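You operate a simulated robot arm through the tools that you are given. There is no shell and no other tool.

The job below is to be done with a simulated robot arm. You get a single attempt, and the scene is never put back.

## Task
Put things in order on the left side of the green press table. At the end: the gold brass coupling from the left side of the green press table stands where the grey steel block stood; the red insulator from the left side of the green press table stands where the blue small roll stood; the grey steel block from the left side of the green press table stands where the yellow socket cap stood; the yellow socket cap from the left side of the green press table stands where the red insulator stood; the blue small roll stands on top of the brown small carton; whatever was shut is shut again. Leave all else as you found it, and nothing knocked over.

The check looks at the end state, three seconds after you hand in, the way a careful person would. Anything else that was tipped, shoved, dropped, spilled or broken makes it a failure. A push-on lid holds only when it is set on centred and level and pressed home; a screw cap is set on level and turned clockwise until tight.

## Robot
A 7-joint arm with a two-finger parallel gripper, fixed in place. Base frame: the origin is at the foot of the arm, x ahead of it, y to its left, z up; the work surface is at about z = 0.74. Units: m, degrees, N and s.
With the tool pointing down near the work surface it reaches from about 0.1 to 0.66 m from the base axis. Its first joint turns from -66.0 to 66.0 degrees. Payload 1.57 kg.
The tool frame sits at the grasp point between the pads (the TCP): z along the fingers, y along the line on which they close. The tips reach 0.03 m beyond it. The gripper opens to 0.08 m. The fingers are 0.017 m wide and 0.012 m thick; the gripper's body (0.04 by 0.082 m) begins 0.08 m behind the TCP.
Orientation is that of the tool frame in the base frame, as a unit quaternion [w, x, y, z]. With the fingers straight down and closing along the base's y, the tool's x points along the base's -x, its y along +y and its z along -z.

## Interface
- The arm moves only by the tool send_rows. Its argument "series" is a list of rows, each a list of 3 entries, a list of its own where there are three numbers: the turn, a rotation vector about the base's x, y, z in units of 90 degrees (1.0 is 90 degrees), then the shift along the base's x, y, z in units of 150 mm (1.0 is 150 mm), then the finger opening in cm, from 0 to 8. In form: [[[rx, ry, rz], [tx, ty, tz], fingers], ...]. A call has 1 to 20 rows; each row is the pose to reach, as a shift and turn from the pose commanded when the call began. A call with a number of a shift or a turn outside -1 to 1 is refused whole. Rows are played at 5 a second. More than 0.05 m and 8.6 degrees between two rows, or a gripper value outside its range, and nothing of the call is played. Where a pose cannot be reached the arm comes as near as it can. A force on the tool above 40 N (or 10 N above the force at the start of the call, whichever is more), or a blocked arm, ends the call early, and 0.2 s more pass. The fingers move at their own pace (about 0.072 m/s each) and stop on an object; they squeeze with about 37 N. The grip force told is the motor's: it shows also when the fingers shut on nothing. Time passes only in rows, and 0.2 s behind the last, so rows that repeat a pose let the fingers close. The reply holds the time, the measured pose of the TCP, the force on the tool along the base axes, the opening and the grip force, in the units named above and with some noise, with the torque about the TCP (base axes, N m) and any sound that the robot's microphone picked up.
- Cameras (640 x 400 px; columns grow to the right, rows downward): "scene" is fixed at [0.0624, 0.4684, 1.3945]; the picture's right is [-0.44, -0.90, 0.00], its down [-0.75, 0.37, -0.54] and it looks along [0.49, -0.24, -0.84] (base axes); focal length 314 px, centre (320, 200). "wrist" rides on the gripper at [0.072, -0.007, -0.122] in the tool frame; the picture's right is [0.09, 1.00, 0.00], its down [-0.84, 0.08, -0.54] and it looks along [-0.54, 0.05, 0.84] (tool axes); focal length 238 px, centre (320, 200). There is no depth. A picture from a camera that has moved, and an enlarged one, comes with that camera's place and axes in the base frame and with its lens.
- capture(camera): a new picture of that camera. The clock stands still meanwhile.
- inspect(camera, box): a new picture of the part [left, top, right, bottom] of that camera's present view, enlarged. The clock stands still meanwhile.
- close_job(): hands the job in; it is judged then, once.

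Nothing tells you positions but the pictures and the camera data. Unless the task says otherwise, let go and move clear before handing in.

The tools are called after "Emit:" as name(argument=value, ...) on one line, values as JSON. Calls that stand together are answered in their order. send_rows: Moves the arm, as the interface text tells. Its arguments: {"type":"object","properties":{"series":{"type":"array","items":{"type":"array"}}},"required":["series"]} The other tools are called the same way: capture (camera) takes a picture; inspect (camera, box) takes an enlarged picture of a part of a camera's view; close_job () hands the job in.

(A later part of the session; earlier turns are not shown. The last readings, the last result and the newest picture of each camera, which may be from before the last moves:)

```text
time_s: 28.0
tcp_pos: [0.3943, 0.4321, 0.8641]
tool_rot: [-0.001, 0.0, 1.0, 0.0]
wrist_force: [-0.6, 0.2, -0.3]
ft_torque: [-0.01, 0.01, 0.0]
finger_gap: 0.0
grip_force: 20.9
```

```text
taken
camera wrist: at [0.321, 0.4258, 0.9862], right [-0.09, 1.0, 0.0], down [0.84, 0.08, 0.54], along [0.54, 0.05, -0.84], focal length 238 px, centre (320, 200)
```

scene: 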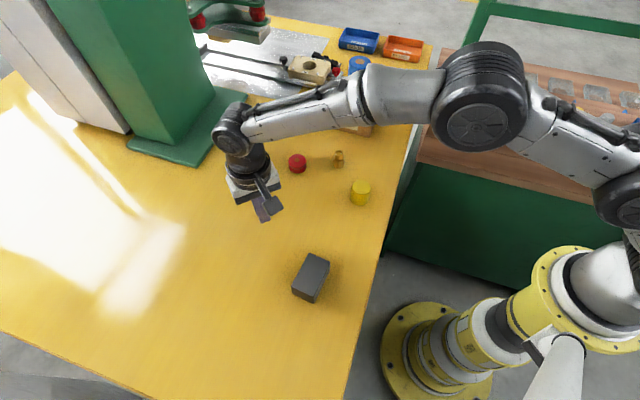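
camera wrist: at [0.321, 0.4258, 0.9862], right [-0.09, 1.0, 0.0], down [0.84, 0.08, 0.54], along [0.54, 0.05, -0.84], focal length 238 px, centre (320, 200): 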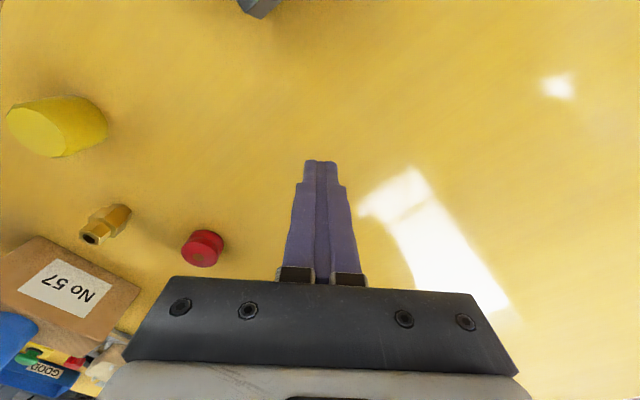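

The gripper shut to zero: the red piece slipped out during the lift and appears to still stand near its place. I will look closely at how it stands now.

Emit:
inspect(camera="scene", box=[270, 130, 390, 210])

Emit:
inspect(camera="wrist", box=[140, 200, 260, 290])

Emit:
inspect(camera="scene", box=[275, 140, 325, 180])

```text
5.00 times, centred on (330, 170) of scene
camera zoom: at [0.0623, 0.4684, 1.3945], right [-0.44, -0.9, 0.0], down [-0.75, 0.37, -0.54], along [0.49, -0.24, -0.84], focal length 1568 px, centre (270, 350)
```

zoom: 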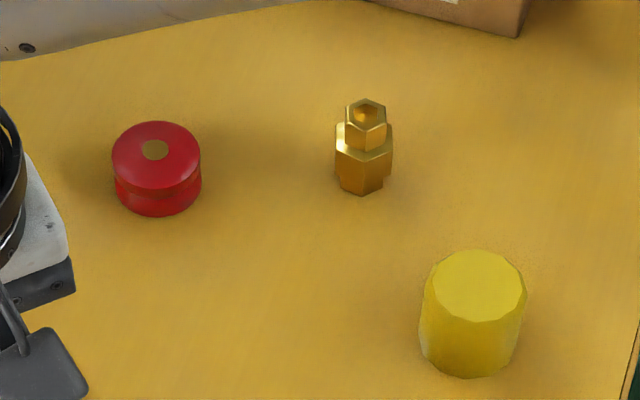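

```text
4.44 times, centred on (200, 245) of wrist
camera zoom: at [0.321, 0.4258, 0.9862], right [-0.09, 1.0, 0.0], down [0.84, 0.08, 0.54], along [0.54, 0.05, -0.84], focal length 1059 px, centre (853, 0)
```

zoom: 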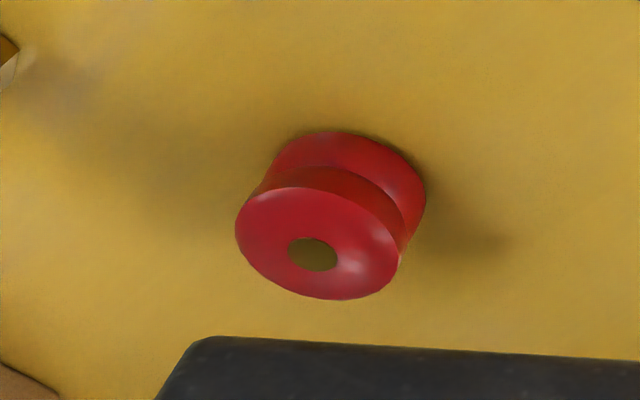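

```text
10.00 times, centred on (300, 160) of scene
camera zoom: at [0.0623, 0.4684, 1.3945], right [-0.44, -0.9, 0.0], down [-0.75, 0.37, -0.54], along [0.49, -0.24, -0.84], focal length 3137 px, centre (520, 600)
```

zoom: 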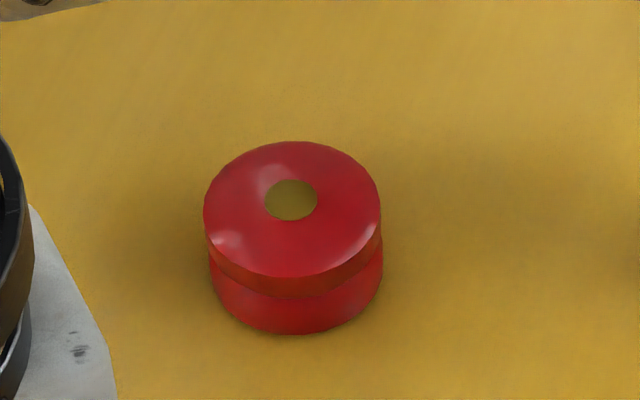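

The red piece stands upright and unmoved, because the fingers simply slid up off its domed, grooved sides. I will go back with open fingers and take it as low as possible, feeling for the table.

Emit:
send_rows(series=[[[0, 0, 0], [0.114, -0.094, 0.05], 4], [[0, 0, 0], [0.228, -0.188, 0.1], 8], [[0, 0, 0], [0.342, -0.282, 0.1], 8], [[0, 0, 0], [0.456, -0.376, 0.1], 8], [[0, 0, 0], [0.57, -0.47, 0.1], 8]])

Emit:
send_rows(series=[[[0, 0, 0], [0.114, -0.094, 0], 8], [[0, 0, 0], [0.228, -0.188, 0], 8], [[0, 0, 0], [0.342, -0.282, 0], 8], [[0, 0, 0], [0.456, -0.376, 0], 8], [[0, 0, 0], [0.55, -0.47, 0], 8], [[0, 0, 0], [0.55, -0.47, 0], 8]])

Emit:
capture(camera="wrist")

Emit:
inspect(camera="wrist", box=[260, 80, 380, 180])

```text
time_s: 29.2
tcp_pos: [0.4767, 0.3617, 0.881]
tool_rot: [0.0, 0.0, 1.0, -0.001]
wrist_force: [-0.7, -1.0, -0.9]
ft_torque: [-0.02, -0.02, 0.0]
finger_gap: 0.0801
grip_force: 0.1
```

```text
time_s: 30.6
tcp_pos: [0.5591, 0.2914, 0.8804]
tool_rot: [0.0, 0.0, 1.0, 0.0]
wrist_force: [0.5, -0.6, -1.0]
ft_torque: [0.0, 0.0, 0.01]
finger_gap: 0.08
grip_force: 0.1
```

```text
taken
camera wrist: at [0.4862, 0.286, 1.0027], right [-0.09, 1.0, 0.0], down [0.84, 0.08, 0.54], along [0.54, 0.05, -0.84], focal length 238 px, centre (320, 200)
```

wrist: 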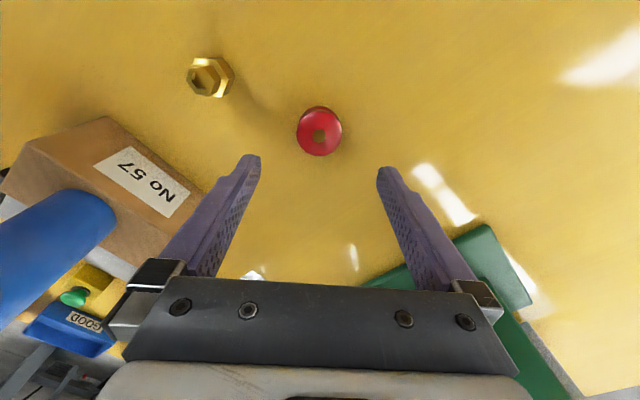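

```text
4.00 times, centred on (320, 130) of wrist
camera zoom: at [0.4862, 0.286, 1.0027], right [-0.09, 1.0, 0.0], down [0.84, 0.08, 0.54], along [0.54, 0.05, -0.84], focal length 953 px, centre (320, 480)
```

zoom: 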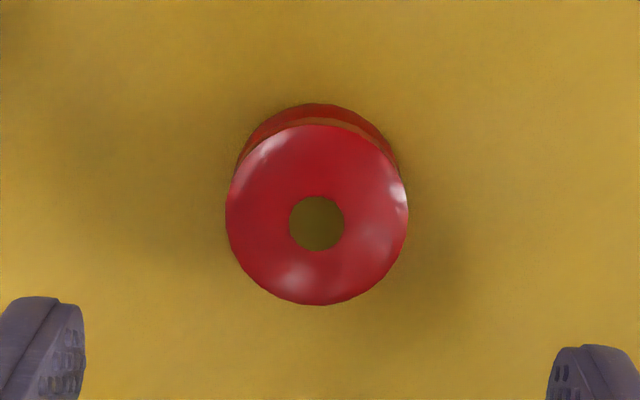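

Emit:
send_rows(series=[[[0, 0, 0], [0.006, 0, -0.2], 8], [[0, 0, 0], [0.006, 0.002, -0.4], 8], [[0, 0, 0], [0.006, 0.002, -0.55], 8], [[0, 0, 0], [0.006, 0.002, -0.68], 8], [[0, 0, 0], [0.006, 0.002, -0.7], 8], [[0, 0, 0], [0.006, 0.002, -0.7], 8]])

Emit:
send_rows(series=[[[0, 0, 0], [0, 0, -0.013], 8], [[0, 0, 0], [0, 0, -0.02], 8], [[0, 0, 0], [0, 0, -0.02], 8]])

```text
time_s: 32.0
tcp_pos: [0.559, 0.2929, 0.7745]
tool_rot: [0.0, 0.0, 1.0, 0.0]
wrist_force: [-0.6, -0.6, -0.4]
ft_torque: [0.01, 0.03, -0.01]
finger_gap: 0.0798
grip_force: 0.0
```

```text
time_s: 32.8
tcp_pos: [0.5593, 0.2921, 0.7736]
tool_rot: [0.0, 0.0, 1.0, 0.001]
wrist_force: [-0.5, -1.1, -0.4]
ft_torque: [-0.03, 0.02, 0.02]
finger_gap: 0.0801
grip_force: 0.1
```

Emit:
send_rows(series=[[[0, 0, 0], [0, 0, -0.007], 8], [[0, 0, 0], [0, 0, -0.013], 8], [[0, 0, 0], [0, 0, -0.013], 8]])

Emit:
inspect(camera="wrist", box=[220, 100, 420, 240])

Emit:
inspect(camera="scene", box=[270, 120, 350, 180])

```text
time_s: 33.6
tcp_pos: [0.5604, 0.2919, 0.7703]
tool_rot: [0.0, 0.0, 1.0, -0.001]
wrist_force: [-0.7, -0.5, 0.8]
ft_torque: [-0.05, 0.03, -0.03]
finger_gap: 0.08
grip_force: 0.1
```

```text
2.86 times, centred on (320, 170) of wrist
camera zoom: at [0.4878, 0.2849, 0.8924], right [-0.09, 1.0, 0.0], down [0.84, 0.08, 0.54], along [0.54, 0.05, -0.84], focal length 681 px, centre (320, 286)
```

zoom: 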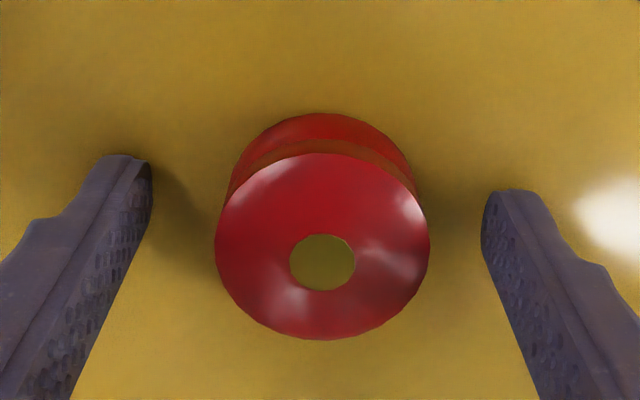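

```text
6.67 times, centred on (310, 150) of scene
camera zoom: at [0.0624, 0.4684, 1.3945], right [-0.44, -0.9, 0.0], down [-0.75, 0.37, -0.54], along [0.49, -0.24, -0.84], focal length 2091 px, centre (387, 533)
```

zoom: 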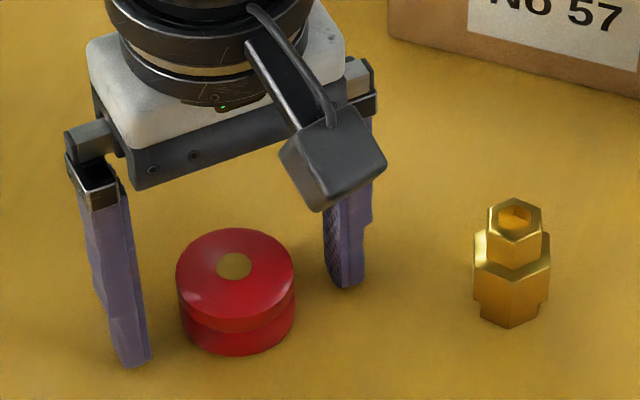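

The tips are now right at the table surface and the red piece is centred between them. I will close and lift only a few millimetres to test the hold.

Emit:
send_rows(series=[[[0, 0, 0], [0, 0, 0.005], 5], [[0, 0, 0], [0, 0, 0.005], 3], [[0, 0, 0], [0, 0, 0.005], 0], [[0, 0, 0], [0, 0, 0.005], 0], [[0, 0, 0], [0, 0, 0.005], 0]])

Emit:
inspect(camera="wrist", box=[220, 100, 420, 240])

Emit:
send_rows(series=[[[0, 0, 0], [0, 0, 0.01], 0], [[0, 0, 0], [0, 0, 0.02], 0], [[0, 0, 0], [0, 0, 0.03], 0]])

Emit:
inspect(camera="wrist", box=[220, 100, 420, 240])

```text
time_s: 34.8
tcp_pos: [0.5605, 0.2908, 0.7716]
tool_rot: [0.001, 0.0, 1.0, 0.0]
wrist_force: [-0.7, -0.6, 0.3]
ft_torque: [-0.02, 0.02, 0.0]
finger_gap: 0.0444
grip_force: 37.4
```

```text
2.86 times, centred on (320, 170) of wrist
camera zoom: at [0.488, 0.2849, 0.8932], right [-0.09, 1.0, 0.0], down [0.84, 0.08, 0.54], along [0.54, 0.05, -0.84], focal length 681 px, centre (320, 286)
```

zoom: 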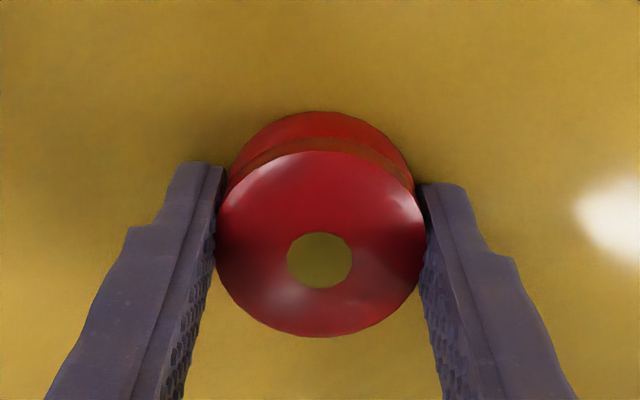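

```text
time_s: 35.6
tcp_pos: [0.5604, 0.2922, 0.7752]
tool_rot: [0.0, 0.001, 1.0, -0.001]
wrist_force: [0.0, -0.7, -0.5]
ft_torque: [0.01, -0.05, 0.01]
finger_gap: 0.0442
grip_force: 37.0
```

```text
2.86 times, centred on (320, 170) of wrist
camera zoom: at [0.4887, 0.285, 0.8972], right [-0.09, 1.0, 0.0], down [0.84, 0.08, 0.54], along [0.54, 0.05, -0.84], focal length 681 px, centre (320, 286)
```

zoom: 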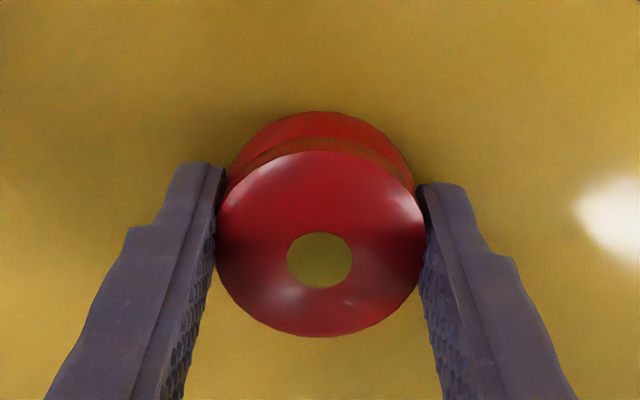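

The red piece now moves with the gripper. I will keep lifting slowly and check again.

Emit:
send_rows(series=[[[0, 0, 0], [0, 0, 0.03], 0], [[0, 0, 0], [0, 0, 0.06], 0], [[0, 0, 0], [0, 0, 0.09], 0], [[0, 0, 0], [0, 0, 0.12], 0], [[0, 0, 0], [0, 0, 0.12], 0]])

Emit:
inspect(camera="wrist", box=[220, 100, 420, 240])

Emit:
inspect(camera="scene", box=[270, 120, 350, 180])

```text
time_s: 36.8
tcp_pos: [0.5593, 0.2913, 0.7937]
tool_rot: [-0.001, 0.0, 1.0, 0.001]
wrist_force: [0.0, 0.0, 0.0]
ft_torque: [0.04, 0.0, 0.01]
finger_gap: 0.0441
grip_force: 36.7
```

```text
2.86 times, centred on (320, 170) of wrist
camera zoom: at [0.4881, 0.2856, 0.9157], right [-0.09, 1.0, 0.0], down [0.84, 0.08, 0.54], along [0.54, 0.05, -0.84], focal length 681 px, centre (320, 286)
```

zoom: 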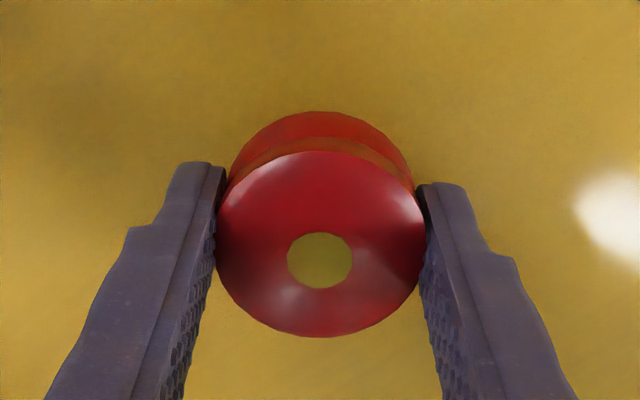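

```text
6.67 times, centred on (310, 150) of scene
camera zoom: at [0.0624, 0.4684, 1.3945], right [-0.44, -0.9, 0.0], down [-0.75, 0.37, -0.54], along [0.49, -0.24, -0.84], focal length 2091 px, centre (387, 533)
```

zoom: 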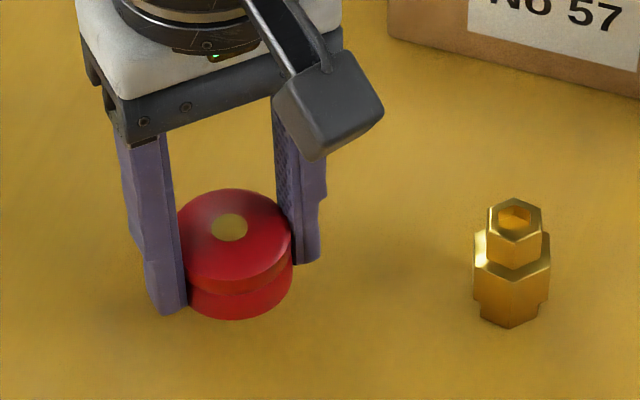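

The red piece is lifted clear and held, sitting exactly at the TCP. I will raise it further and carry it slowly to the roll's old spot.

Emit:
send_rows(series=[[[0, 0, 0], [0, 0, 0.05], 0], [[0, 0, 0], [0, 0, 0.1], 0], [[0, 0, 0], [0, 0, 0.16], 0], [[0, 0, 0], [0, 0, 0.2], 0], [[0, 0, 0], [-0.03, 0.025, 0.2], 0], [[0, 0, 0], [-0.08, 0.067, 0.2], 0], [[0, 0, 0], [-0.14, 0.117, 0.2], 0], [[0, 0, 0], [-0.2, 0.167, 0.2], 0], [[0, 0, 0], [-0.27, 0.225, 0.2], 0], [[0, 0, 0], [-0.34, 0.284, 0.2], 0], [[0, 0, 0], [-0.41, 0.342, 0.2], 0], [[0, 0, 0], [-0.48, 0.401, 0.2], 0], [[0, 0, 0], [-0.53, 0.443, 0.2], 0], [[0, 0, 0], [-0.567, 0.4735, 0.2], 0], [[0, 0, 0], [-0.567, 0.4735, 0.2], 0]])

Emit:
capture(camera="wrist")

```text
time_s: 40.0
tcp_pos: [0.4758, 0.3626, 0.8234]
tool_rot: [0.0, 0.0, 1.0, 0.0]
wrist_force: [0.1, -0.1, -0.9]
ft_torque: [0.02, -0.01, -0.01]
finger_gap: 0.0441
grip_force: 37.0
```

```text
taken
camera wrist: at [0.4029, 0.356, 0.945], right [-0.09, 1.0, 0.0], down [0.84, 0.08, 0.54], along [0.54, 0.05, -0.84], focal length 238 px, centre (320, 200)
```

wrist: 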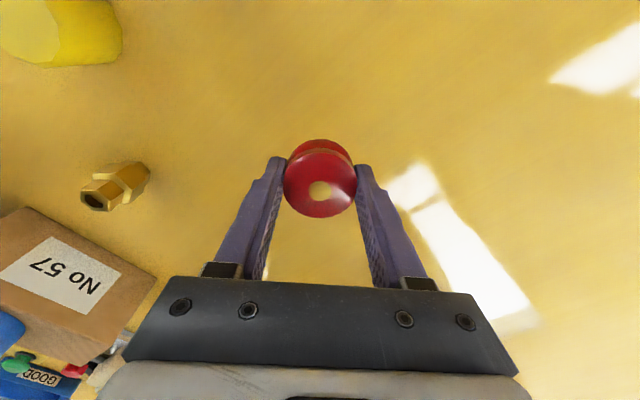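

Emit:
send_rows(series=[[[0, 0, 0], [-0.03, 0.025, 0], 0], [[0, 0, 0], [-0.08, 0.067, 0], 0], [[0, 0, 0], [-0.14, 0.117, 0], 0], [[0, 0, 0], [-0.2, 0.167, 0], 0], [[0, 0, 0], [-0.27, 0.225, 0], 0], [[0, 0, 0], [-0.34, 0.284, 0], 0], [[0, 0, 0], [-0.41, 0.342, 0], 0], [[0, 0, 0], [-0.48, 0.401, 0], 0], [[0, 0, 0], [-0.53, 0.443, 0], 0], [[0, 0, 0], [-0.567, 0.4735, 0], 0], [[0, 0, 0], [-0.567, 0.4735, 0], 0]])

Emit:
capture(camera="wrist")

Emit:
capture(camera="scene")

```text
time_s: 42.4
tcp_pos: [0.389, 0.4329, 0.8248]
tool_rot: [0.0, 0.001, 1.0, 0.0]
wrist_force: [-0.3, -0.5, -0.8]
ft_torque: [-0.03, 0.0, -0.01]
finger_gap: 0.0442
grip_force: 37.3
```

```text
taken
camera wrist: at [0.3168, 0.427, 0.9468], right [-0.09, 1.0, 0.0], down [0.84, 0.08, 0.54], along [0.54, 0.05, -0.84], focal length 238 px, centre (320, 200)
```

wrist: 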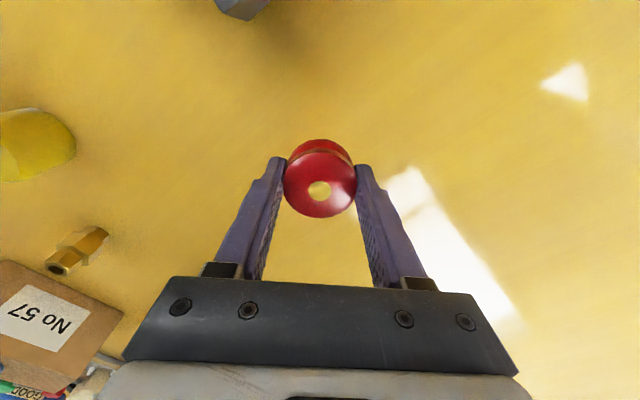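

```text
taken
```

scene: 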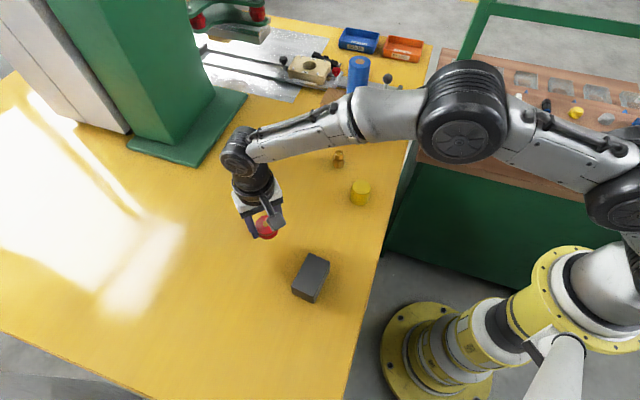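

The red piece is above the roll's old spot within about 1 mm. I will lower it to just above the table.

Emit:
send_rows(series=[[[0, 0, 0], [0.007, 0.003, -0.05], 0], [[0, 0, 0], [0.007, 0.003, -0.12], 0], [[0, 0, 0], [0.007, 0.003, -0.19], 0], [[0, 0, 0], [0.007, 0.003, -0.26], 0], [[0, 0, 0], [0.007, 0.003, -0.31], 0], [[0, 0, 0], [0.007, 0.003, -0.34], 0], [[0, 0, 0], [0.007, 0.003, -0.34], 0]])

Emit:
send_rows(series=[[[0, 0, 0], [0, 0, -0.007], 0], [[0, 0, 0], [0, 0, -0.013], 0], [[0, 0, 0], [0, 0, -0.013], 0]])

```text
time_s: 44.0
tcp_pos: [0.3919, 0.4347, 0.7734]
tool_rot: [0.0, 0.0, 1.0, 0.001]
wrist_force: [0.2, 0.2, -0.4]
ft_torque: [0.0, 0.01, -0.01]
finger_gap: 0.044
grip_force: 37.4
```

```text
time_s: 44.8
tcp_pos: [0.3905, 0.4339, 0.7713]
tool_rot: [0.0, 0.001, 1.0, 0.0]
wrist_force: [0.4, 0.1, -0.5]
ft_torque: [0.0, 0.01, 0.04]
finger_gap: 0.0443
grip_force: 36.9
```

Emit:
send_rows(series=[[[0, 0, 0], [0, 0, -0.005], 0], [[0, 0, 0], [0, 0, -0.01], 0], [[0, 0, 0], [0, 0, -0.01], 0]])

Emit:
inspect(camera="scene", box=[220, 180, 320, 260])

```text
time_s: 45.6
tcp_pos: [0.3908, 0.4348, 0.7713]
tool_rot: [0.001, 0.0, 1.0, 0.002]
wrist_force: [-3.7, -3.5, 11.5]
ft_torque: [-0.16, 0.17, 0.01]
finger_gap: 0.0442
grip_force: 36.8
```

```text
5.00 times, centred on (270, 220) of scene
camera zoom: at [0.0622, 0.4681, 1.3946], right [-0.44, -0.9, 0.0], down [-0.75, 0.37, -0.54], along [0.49, -0.24, -0.84], focal length 1568 px, centre (570, 100)
```

zoom: 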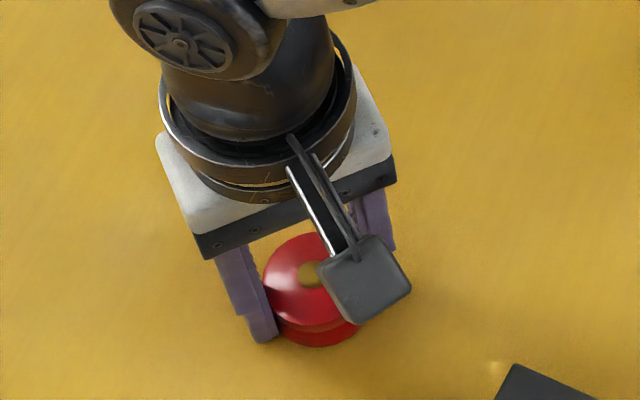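

Contact shows 11.5 N, so it is on the table. I will open the fingers and rise straight up.

Emit:
send_rows(series=[[[0, 0, 0], [0, 0, 0.005], 0], [[0, 0, 0], [0, 0, 0.007], 5], [[0, 0, 0], [0, 0, 0.007], 6.5], [[0, 0, 0], [0, 0, 0.01], 8], [[0, 0, 0], [0, 0, 0.02], 8], [[0, 0, 0], [0, 0, 0.12], 8], [[0, 0, 0], [0, 0, 0.3], 8], [[0, 0, 0], [0, 0, 0.5], 8], [[0, 0, 0], [0, 0, 0.7], 8], [[0, 0, 0], [0, 0, 0.7], 8]])

Emit:
capture(camera="wrist")

Emit:
capture(camera="scene")

```text
time_s: 47.8
tcp_pos: [0.3917, 0.4345, 0.8747]
tool_rot: [0.0, 0.0, 1.0, -0.001]
wrist_force: [-0.1, -0.4, 0.2]
ft_torque: [-0.01, 0.07, 0.01]
finger_gap: 0.0801
grip_force: 0.1
```

```text
taken
camera wrist: at [0.3196, 0.4279, 0.9969], right [-0.09, 1.0, 0.0], down [0.84, 0.08, 0.54], along [0.54, 0.05, -0.84], focal length 238 px, centre (320, 200)
```

wrist: 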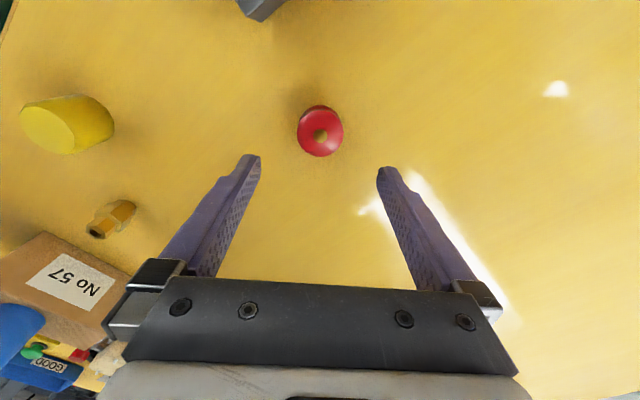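

```text
taken
```

scene: 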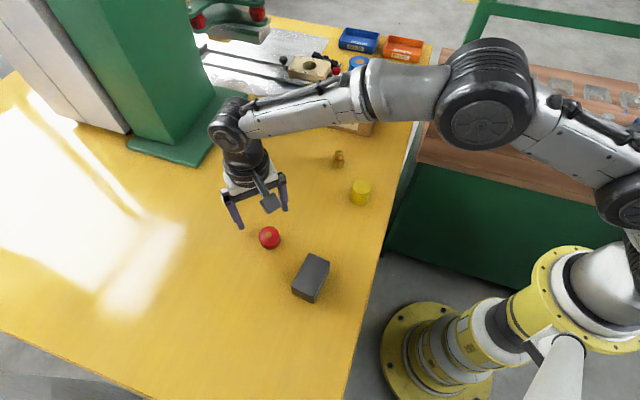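

The red insulator stands on the roll's old spot. Next I will move above the yellow cap at about (0.402, 0.193) and look.

Emit:
send_rows(series=[[[0, 0, 0], [0, -0.1, 0.1], 8], [[0, 0, 0], [0.02, -0.3, 0.2], 8], [[0, 0, 0], [0.04, -0.5, 0.3], 8], [[0, 0, 0], [0.06, -0.75, 0.3], 8], [[0, 0, 0], [0.06, -0.95, 0.3], 8]])

Emit:
send_rows(series=[[[0, 0, 0], [0, -0.2, 0], 8], [[0, 0, 0], [0, -0.4, 0], 8], [[0, 0, 0], [0, -0.63, 0], 8], [[0, 0, 0], [0, -0.63, 0], 8]])

Emit:
capture(camera="wrist")

Emit:
capture(camera="scene")

```text
time_s: 49.0
tcp_pos: [0.3994, 0.29, 0.9201]
tool_rot: [0.0, 0.0, 1.0, -0.001]
wrist_force: [0.4, -0.6, -0.2]
ft_torque: [0.05, -0.01, -0.02]
finger_gap: 0.0798
grip_force: 0.1
```

```text
time_s: 50.0
tcp_pos: [0.4014, 0.1963, 0.9205]
tool_rot: [0.0, 0.001, 1.0, 0.0]
wrist_force: [0.4, -0.1, -0.1]
ft_torque: [0.01, 0.01, -0.01]
finger_gap: 0.0801
grip_force: 0.1
```

```text
taken
camera wrist: at [0.3287, 0.1889, 1.0424], right [-0.09, 1.0, 0.0], down [0.84, 0.08, 0.54], along [0.54, 0.05, -0.84], focal length 238 px, centre (320, 200)
```

wrist: 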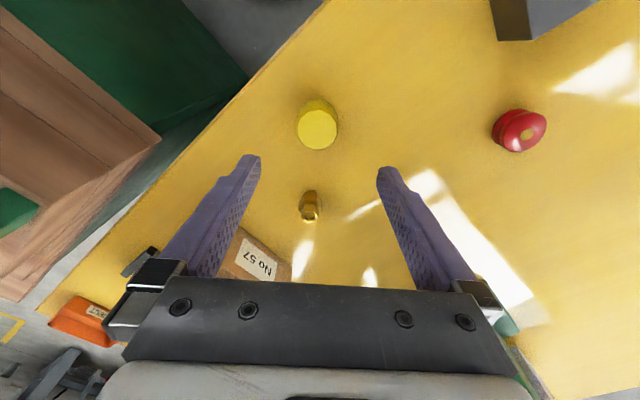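

```text
taken
```

scene: 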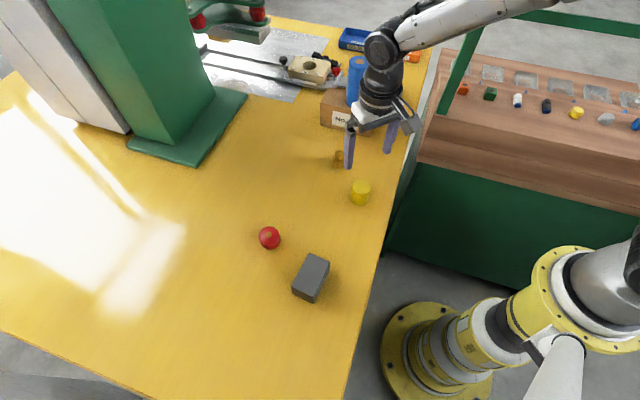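

Emit:
inspect(camera="wrist", box=[260, 70, 380, 170])

Emit:
inspect(camera="wrist", box=[470, 80, 570, 170])

Emit:
inspect(camera="scene", box=[240, 150, 400, 310])

```text
4.00 times, centred on (320, 120) of wrist
camera zoom: at [0.3287, 0.1889, 1.0424], right [-0.09, 1.0, 0.0], down [0.84, 0.08, 0.54], along [0.54, 0.05, -0.84], focal length 953 px, centre (320, 520)
```

zoom: 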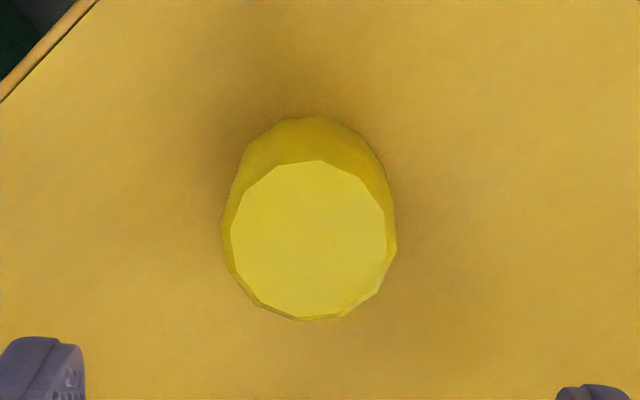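

```text
4.44 times, centred on (520, 125) of wrist
camera zoom: at [0.3287, 0.1889, 1.0424], right [-0.09, 1.0, 0.0], down [0.84, 0.08, 0.54], along [0.54, 0.05, -0.84], focal length 1059 px, centre (-569, 533)
```

zoom: 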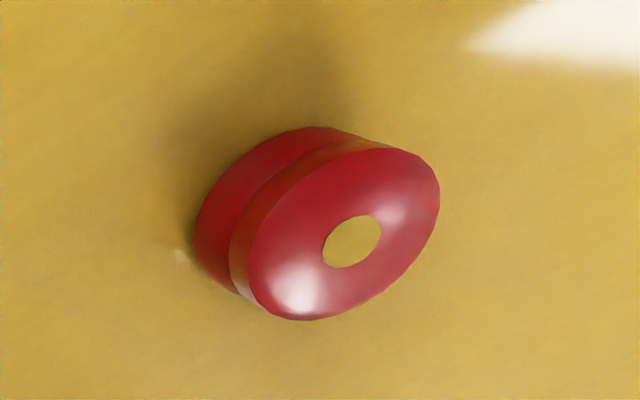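

```text
2.50 times, centred on (320, 230) of scene
camera zoom: at [0.0624, 0.4683, 1.3945], right [-0.44, -0.9, 0.0], down [-0.75, 0.37, -0.54], along [0.49, -0.24, -0.84], focal length 784 px, centre (320, 125)
```

zoom: 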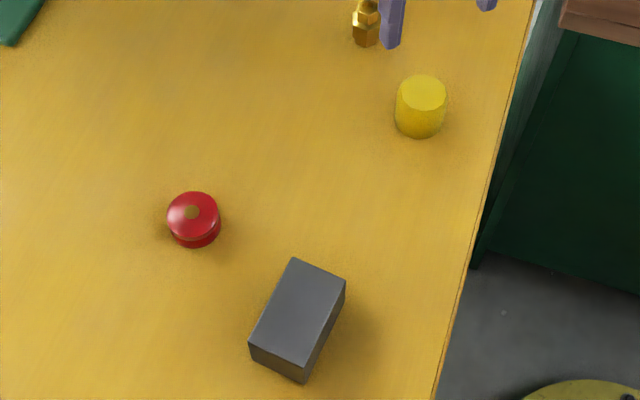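

The cap's centre is at about (0.4038, 0.1925), with a diameter of about 0.048 and a top near 0.79. I will align, go part way down and check.

Emit:
send_rows(series=[[[0, 0, 0], [0.018, -0.023, -0.1], 8], [[0, 0, 0], [0.018, -0.023, -0.25], 8], [[0, 0, 0], [0.018, -0.023, -0.4], 8], [[0, 0, 0], [0.018, -0.023, -0.55], 8], [[0, 0, 0], [0.018, -0.023, -0.55], 8]])

Emit:
inspect(camera="wrist", box=[220, 80, 420, 240])

```text
time_s: 51.2
tcp_pos: [0.4026, 0.1942, 0.8357]
tool_rot: [0.0, 0.0, 1.0, 0.001]
wrist_force: [0.0, 0.3, 0.9]
ft_torque: [0.01, 0.02, -0.01]
finger_gap: 0.0799
grip_force: 0.0
```

```text
2.50 times, centred on (320, 160) of wrist
camera zoom: at [0.3312, 0.1884, 0.9587], right [-0.09, 1.0, 0.0], down [0.84, 0.08, 0.54], along [0.54, 0.05, -0.84], focal length 596 px, centre (320, 300)
```

zoom: 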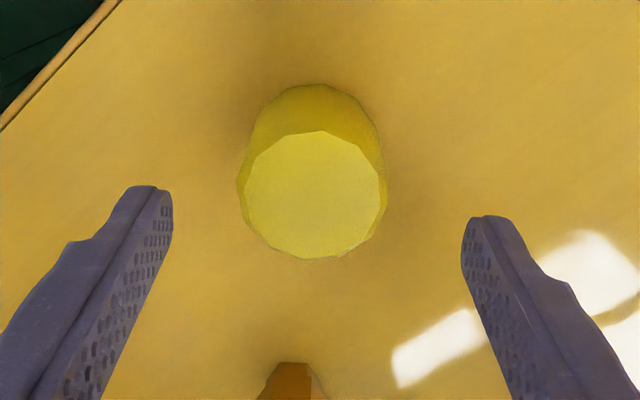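

Emit:
send_rows(series=[[[0, 0, 0], [0.003, -0.01, -0.1], 8], [[0, 0, 0], [0.003, -0.01, -0.2], 8], [[0, 0, 0], [0.003, -0.01, -0.3], 8], [[0, 0, 0], [0.003, -0.01, -0.38], 8], [[0, 0, 0], [0.003, -0.01, -0.41], 8], [[0, 0, 0], [0.003, -0.01, -0.41], 8]])

Emit:
inspect(camera="wrist", box=[220, 80, 420, 240])

Emit:
inspect(camera="scene", box=[310, 130, 410, 210])

```text
time_s: 52.6
tcp_pos: [0.4021, 0.192, 0.7757]
tool_rot: [0.0, 0.0, 1.0, 0.0]
wrist_force: [0.2, -0.4, 0.0]
ft_torque: [0.0, -0.04, -0.02]
finger_gap: 0.0799
grip_force: 0.1
```

```text
2.50 times, centred on (320, 160) of wrist
camera zoom: at [0.3307, 0.1856, 0.8978], right [-0.09, 1.0, 0.0], down [0.84, 0.08, 0.54], along [0.54, 0.05, -0.84], focal length 596 px, centre (320, 300)
```

zoom: 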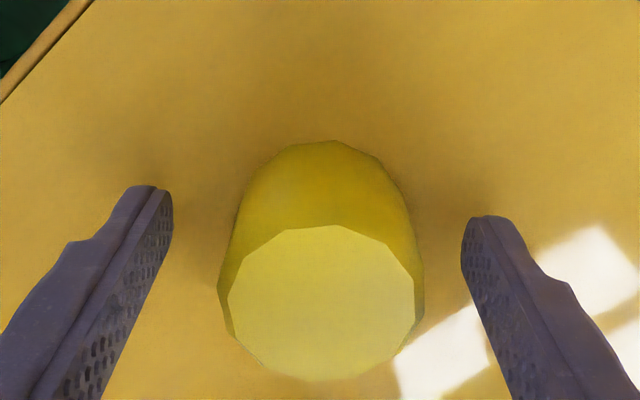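

```text
5.00 times, centred on (360, 170) of scene
camera zoom: at [0.0624, 0.4684, 1.3945], right [-0.44, -0.9, 0.0], down [-0.75, 0.37, -0.54], along [0.49, -0.24, -0.84], focal length 1568 px, centre (120, 350)
```

zoom: 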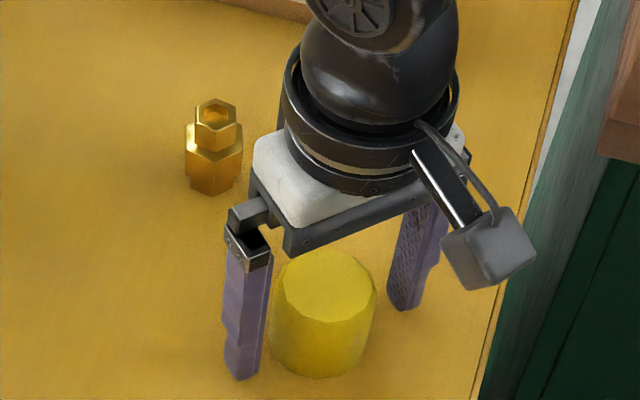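

The cap is centred between the fingers. I will go 2 mm lower, close and lift a little to test the hold.

Emit:
send_rows(series=[[[0, 0, 0], [0, 0, -0.013], 8], [[0, 0, 0], [0, 0, -0.013], 5.5], [[0, 0, 0], [0, 0, -0.013], 3], [[0, 0, 0], [0, 0, -0.013], 0], [[0, 0, 0], [0, 0, -0.013], 0], [[0, 0, 0], [0, 0, -0.013], 0]])

Emit:
send_rows(series=[[[0, 0, 0], [0, 0, 0.01], 0], [[0, 0, 0], [0, 0, 0.03], 0], [[0, 0, 0], [0, 0, 0.06], 0], [[0, 0, 0], [0, 0, 0.1], 0], [[0, 0, 0], [0, 0, 0.1], 0]])

Emit:
inspect(camera="wrist", box=[220, 80, 420, 240])

Emit:
inspect(camera="scene", box=[310, 130, 410, 210])

```text
time_s: 54.0
tcp_pos: [0.4023, 0.1927, 0.7729]
tool_rot: [0.0, 0.0, 1.0, 0.0]
wrist_force: [-0.4, 0.4, 0.1]
ft_torque: [0.03, 0.01, -0.03]
finger_gap: 0.0479
grip_force: 37.5
```

```text
time_s: 55.2
tcp_pos: [0.4029, 0.1913, 0.7888]
tool_rot: [0.0, -0.001, 1.0, 0.001]
wrist_force: [-0.2, 0.7, -1.2]
ft_torque: [0.02, 0.06, 0.0]
finger_gap: 0.0478
grip_force: 36.7
```

```text
2.50 times, centred on (320, 160) of wrist
camera zoom: at [0.3311, 0.1857, 0.9106], right [-0.09, 1.0, 0.0], down [0.84, 0.08, 0.54], along [0.54, 0.05, -0.84], focal length 596 px, centre (320, 300)
```

zoom: 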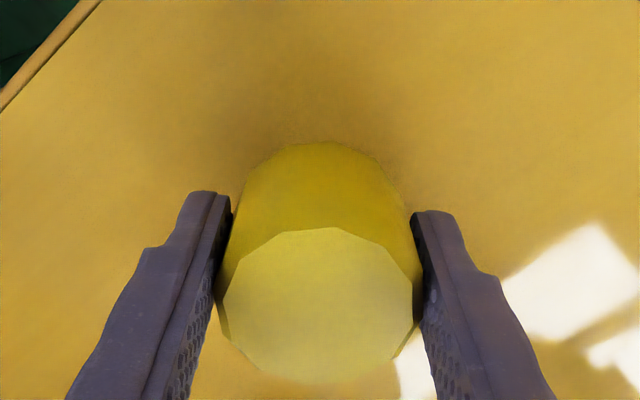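

```text
5.00 times, centred on (360, 170) of scene
camera zoom: at [0.0624, 0.4684, 1.3945], right [-0.44, -0.9, 0.0], down [-0.75, 0.37, -0.54], along [0.49, -0.24, -0.84], focal length 1568 px, centre (120, 350)
```

zoom: 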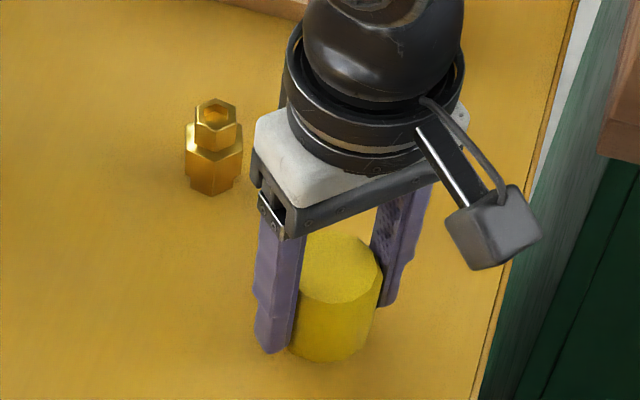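

The cap is held at 0.0478 m and lifted. I will raise it to a safe height and carry it slowly to where the red insulator stood, (0.5603, 0.2917).

Emit:
send_rows(series=[[[0, 0, 0], [0, 0, 0.05], 0], [[0, 0, 0], [0, 0, 0.12], 0], [[0, 0, 0], [0, 0, 0.2], 0], [[0, 0, 0], [0, 0, 0.3], 0], [[0, 0, 0], [0, 0, 0.4], 0], [[0, 0, 0], [0, 0, 0.5], 0], [[0, 0, 0], [0, 0.02, 0.57], 0], [[0, 0, 0], [0.03, 0.06, 0.6], 0], [[0, 0, 0], [0.08, 0.1, 0.6], 0], [[0, 0, 0], [0.15, 0.15, 0.6], 0], [[0, 0, 0], [0.22, 0.2, 0.6], 0], [[0, 0, 0], [0.3, 0.25, 0.6], 0], [[0, 0, 0], [0.38, 0.3, 0.6], 0], [[0, 0, 0], [0.45, 0.34, 0.6], 0], [[0, 0, 0], [0.5, 0.36, 0.6], 0], [[0, 0, 0], [0.5, 0.36, 0.6], 0]])

Emit:
send_rows(series=[[[0, 0, 0], [0.03, 0.02, 0], 0], [[0, 0, 0], [0.1, 0.05, 0], 0], [[0, 0, 0], [0.18, 0.1, 0], 0], [[0, 0, 0], [0.26, 0.15, 0], 0], [[0, 0, 0], [0.34, 0.2, 0], 0], [[0, 0, 0], [0.42, 0.25, 0], 0], [[0, 0, 0], [0.49, 0.29, 0], 0], [[0, 0, 0], [0.54, 0.305, 0], 0], [[0, 0, 0], [0.55, 0.305, 0], 0], [[0, 0, 0], [0.55, 0.305, 0], 0]])

Emit:
capture(camera="wrist")

Emit:
capture(camera="scene")

```text
time_s: 58.6
tcp_pos: [0.4793, 0.2458, 0.8787]
tool_rot: [0.0, 0.0, 1.0, 0.001]
wrist_force: [-1.0, -0.9, 0.0]
ft_torque: [-0.01, 0.0, -0.01]
finger_gap: 0.0481
grip_force: 37.1
```

```text
time_s: 60.8
tcp_pos: [0.5612, 0.2922, 0.8777]
tool_rot: [-0.001, -0.001, 1.0, 0.0]
wrist_force: [0.0, 0.7, -0.2]
ft_torque: [-0.01, 0.0, -0.07]
finger_gap: 0.0478
grip_force: 36.9
```

```text
taken
camera wrist: at [0.4892, 0.2862, 1.0005], right [-0.09, 1.0, 0.0], down [0.84, 0.08, 0.54], along [0.54, 0.05, -0.84], focal length 238 px, centre (320, 200)
```

wrist: 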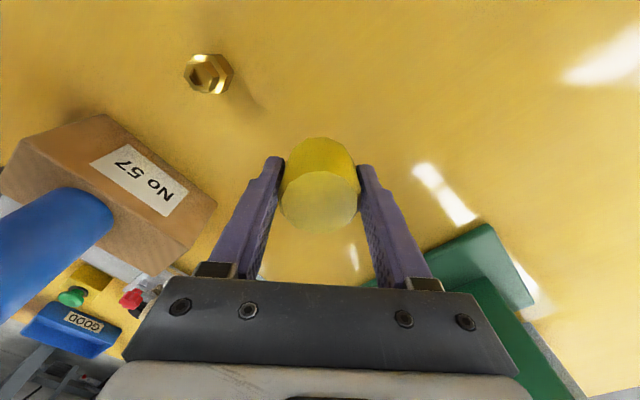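

```text
taken
```

scene: 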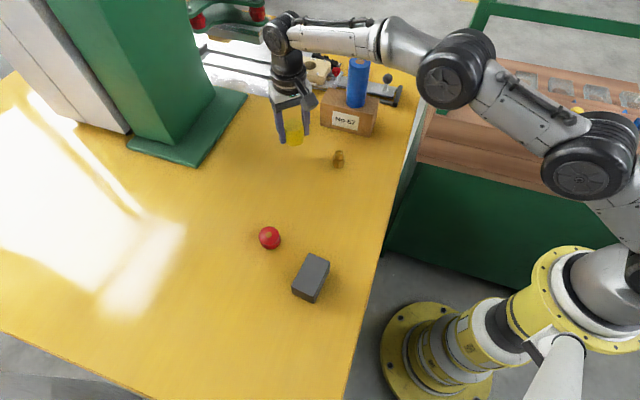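

The cap is over the red's old spot. I will lower it to just above the table and then feel for contact.

Emit:
send_rows(series=[[[0, 0, 0], [-0.006, -0.006, -0.08], 0], [[0, 0, 0], [-0.006, -0.006, -0.2], 0], [[0, 0, 0], [-0.006, -0.006, -0.32], 0], [[0, 0, 0], [-0.006, -0.006, -0.44], 0], [[0, 0, 0], [-0.006, -0.006, -0.55], 0], [[0, 0, 0], [-0.006, -0.006, -0.63], 0], [[0, 0, 0], [-0.006, -0.006, -0.68], 0], [[0, 0, 0], [-0.006, -0.006, -0.68], 0]])

Emit:
send_rows(series=[[[0, 0, 0], [0, 0, -0.007], 0], [[0, 0, 0], [0, 0, -0.014], 0], [[0, 0, 0], [0, 0, -0.014], 0]])

```text
time_s: 62.6
tcp_pos: [0.5608, 0.2916, 0.7767]
tool_rot: [0.001, 0.0, 1.0, -0.001]
wrist_force: [0.0, 0.2, -0.2]
ft_torque: [-0.02, -0.01, 0.02]
finger_gap: 0.0481
grip_force: 36.5
```

```text
time_s: 63.4
tcp_pos: [0.5601, 0.2907, 0.7743]
tool_rot: [0.0, 0.001, 1.0, 0.001]
wrist_force: [1.5, -1.0, -0.4]
ft_torque: [0.0, 0.0, -0.01]
finger_gap: 0.0479
grip_force: 37.2
```

Emit:
send_rows(series=[[[0, 0, 0], [0, 0, -0.007], 0], [[0, 0, 0], [0, 0, -0.012], 0], [[0, 0, 0], [0, 0, -0.012], 0]])

Emit:
inspect(camera="scene", box=[260, 110, 360, 190])

```text
time_s: 64.2
tcp_pos: [0.5598, 0.291, 0.7745]
tool_rot: [0.001, 0.0, 1.0, 0.001]
wrist_force: [-3.3, -1.0, 12.9]
ft_torque: [-0.19, 0.2, -0.01]
finger_gap: 0.0476
grip_force: 37.1
```

```text
5.00 times, centred on (310, 150) of scene
camera zoom: at [0.0621, 0.4682, 1.3945], right [-0.44, -0.9, 0.0], down [-0.75, 0.37, -0.54], along [0.49, -0.24, -0.84], focal length 1568 px, centre (370, 450)
```

zoom: 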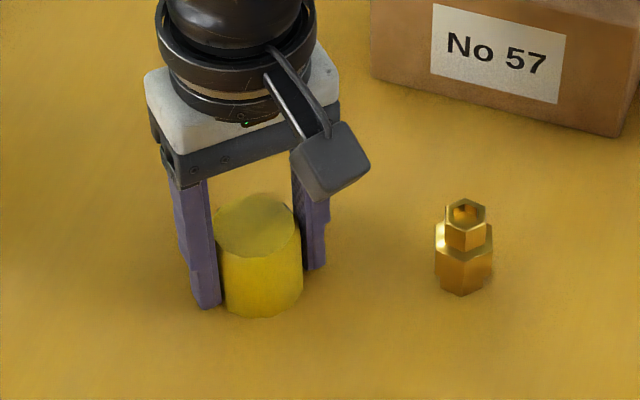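

Contact is at about 13 N, so the cap stands on the table. I will release it and rise straight up.

Emit:
send_rows(series=[[[0, 0, 0], [0, 0, 0.005], 0], [[0, 0, 0], [0, 0, 0.007], 5.2], [[0, 0, 0], [0, 0, 0.007], 6.5], [[0, 0, 0], [0, 0, 0.01], 8], [[0, 0, 0], [0, 0, 0.02], 8], [[0, 0, 0], [0, 0, 0.12], 8], [[0, 0, 0], [0, 0, 0.3], 8], [[0, 0, 0], [0, 0, 0.5], 8], [[0, 0, 0], [0, 0, 0.7], 8], [[0, 0, 0], [0, 0, 0.85], 8], [[0, 0, 0], [0, 0, 0.85], 8]])

Emit:
capture(camera="wrist")

Emit:
capture(camera="scene")

```text
time_s: 66.6
tcp_pos: [0.5607, 0.2921, 0.9006]
tool_rot: [0.0, 0.001, 1.0, 0.0]
wrist_force: [0.6, -0.4, 0.1]
ft_torque: [0.0, -0.01, 0.01]
finger_gap: 0.0802
grip_force: 0.1
```

```text
taken
camera wrist: at [0.4885, 0.2851, 1.0227], right [-0.09, 1.0, 0.0], down [0.84, 0.08, 0.54], along [0.54, 0.05, -0.84], focal length 238 px, centre (320, 200)
```

wrist: 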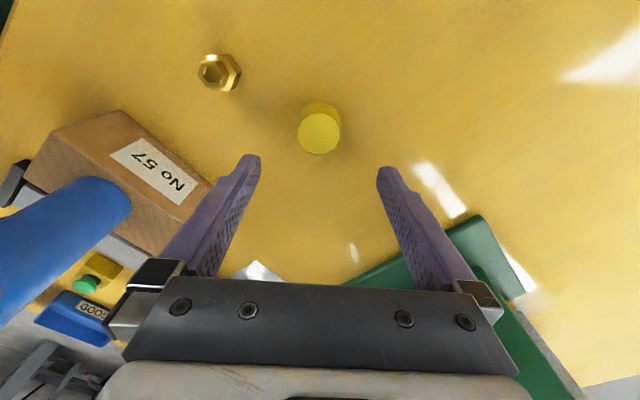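

```text
taken
```

scene: 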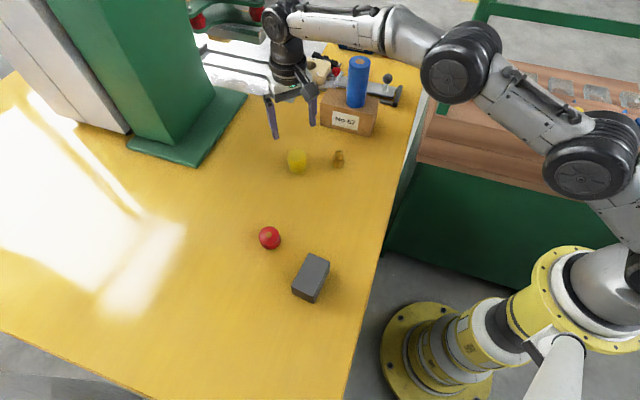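

The cap stands on the red's old spot. Next is the grey block at about (0.264, 0.39), whose short side points roughly 38° from x. I will move above it and turn the gripper -51°.

Emit:
send_rows(series=[[[0, 0, 0], [-0.15, 0.05, 0.1], 8], [[0, 0, 0], [-0.4, 0.13, 0.2], 8], [[0, 0, 0], [-0.65, 0.21, 0.3], 8], [[0, 0, 0], [-0.9, 0.29, 0.3], 8], [[0, 0, 0], [-1, 0.325, 0.3], 8]])

Emit:
send_rows(series=[[[0, 0, 0], [-0.25, 0.08, 0], 8], [[0, 0, -0.08], [-0.5, 0.16, 0], 8], [[0, 0, -0.16], [-0.75, 0.24, 0], 8], [[0, 0, -0.24], [-0.95, 0.32, 0], 8], [[0, 0, -0.32], [-0.95, 0.32, 0], 8], [[0, 0, -0.4], [-0.95, 0.32, 0], 8], [[0, 0, -0.48], [-0.95, 0.32, 0], 8], [[0, 0, -0.57], [-0.95, 0.32, 0], 8], [[0, 0, -0.57], [-0.95, 0.32, 0], 8]])

Emit:
capture(camera="wrist")

Emit:
capture(camera="scene")

```text
time_s: 67.8
tcp_pos: [0.4091, 0.3401, 0.9455]
tool_rot: [0.0, 0.001, 1.0, 0.0]
wrist_force: [0.3, 0.7, 0.4]
ft_torque: [-0.03, 0.03, 0.01]
finger_gap: 0.0798
grip_force: 0.0
```

```text
time_s: 69.8
tcp_pos: [0.2672, 0.3884, 0.9454]
tool_rot: [0.0, 0.433, 0.901, 0.0]
wrist_force: [0.3, 0.1, 0.2]
ft_torque: [0.01, -0.01, -0.02]
finger_gap: 0.0803
grip_force: 0.1
```

```text
taken
camera wrist: at [0.2174, 0.4399, 1.0671], right [0.72, 0.69, 0.0], down [0.58, -0.61, 0.54], along [0.38, -0.39, -0.84], focal length 238 px, centre (320, 200)
```

wrist: 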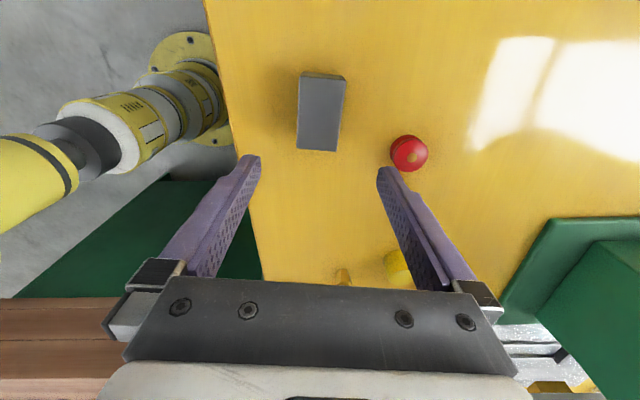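

```text
taken
```

scene: 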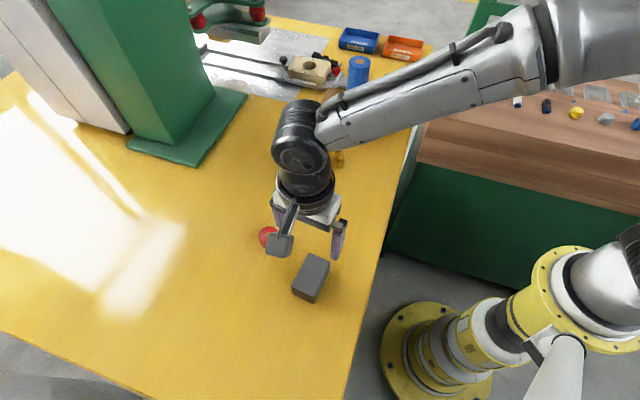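

Emit:
inspect(camera="wrist", box=[250, 50, 400, 170])

Emit:
inspect(camera="scene", box=[240, 210, 360, 310])

```text
3.33 times, centred on (325, 110) of wrist
camera zoom: at [0.2174, 0.4399, 1.0671], right [0.72, 0.69, 0.0], down [0.58, -0.61, 0.54], along [0.38, -0.39, -0.84], focal length 794 px, centre (303, 500)
```

zoom: 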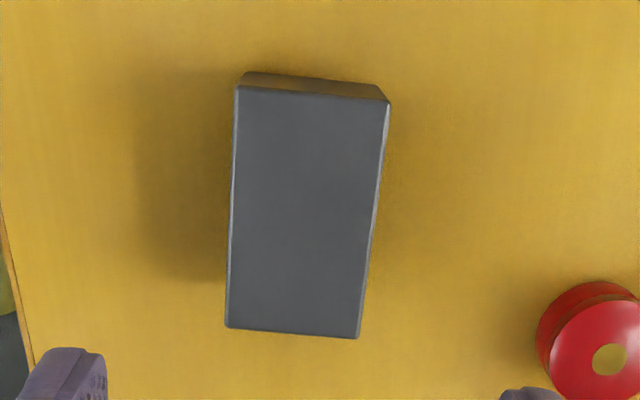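

```text
4.00 times, centred on (300, 260) of scene
camera zoom: at [0.0624, 0.4684, 1.3945], right [-0.44, -0.9, 0.0], down [-0.75, 0.37, -0.54], along [0.49, -0.24, -0.84], focal length 1255 px, centre (400, -40)
```

zoom: 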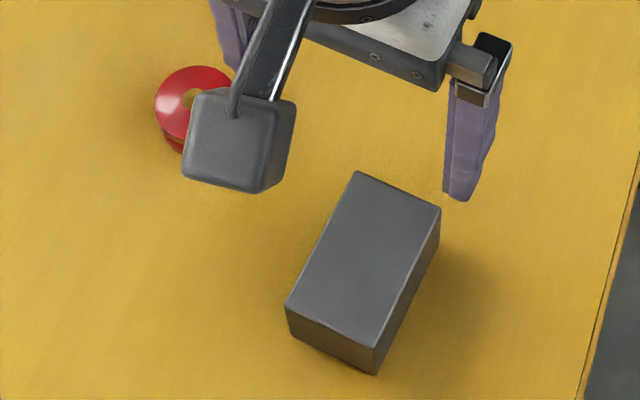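

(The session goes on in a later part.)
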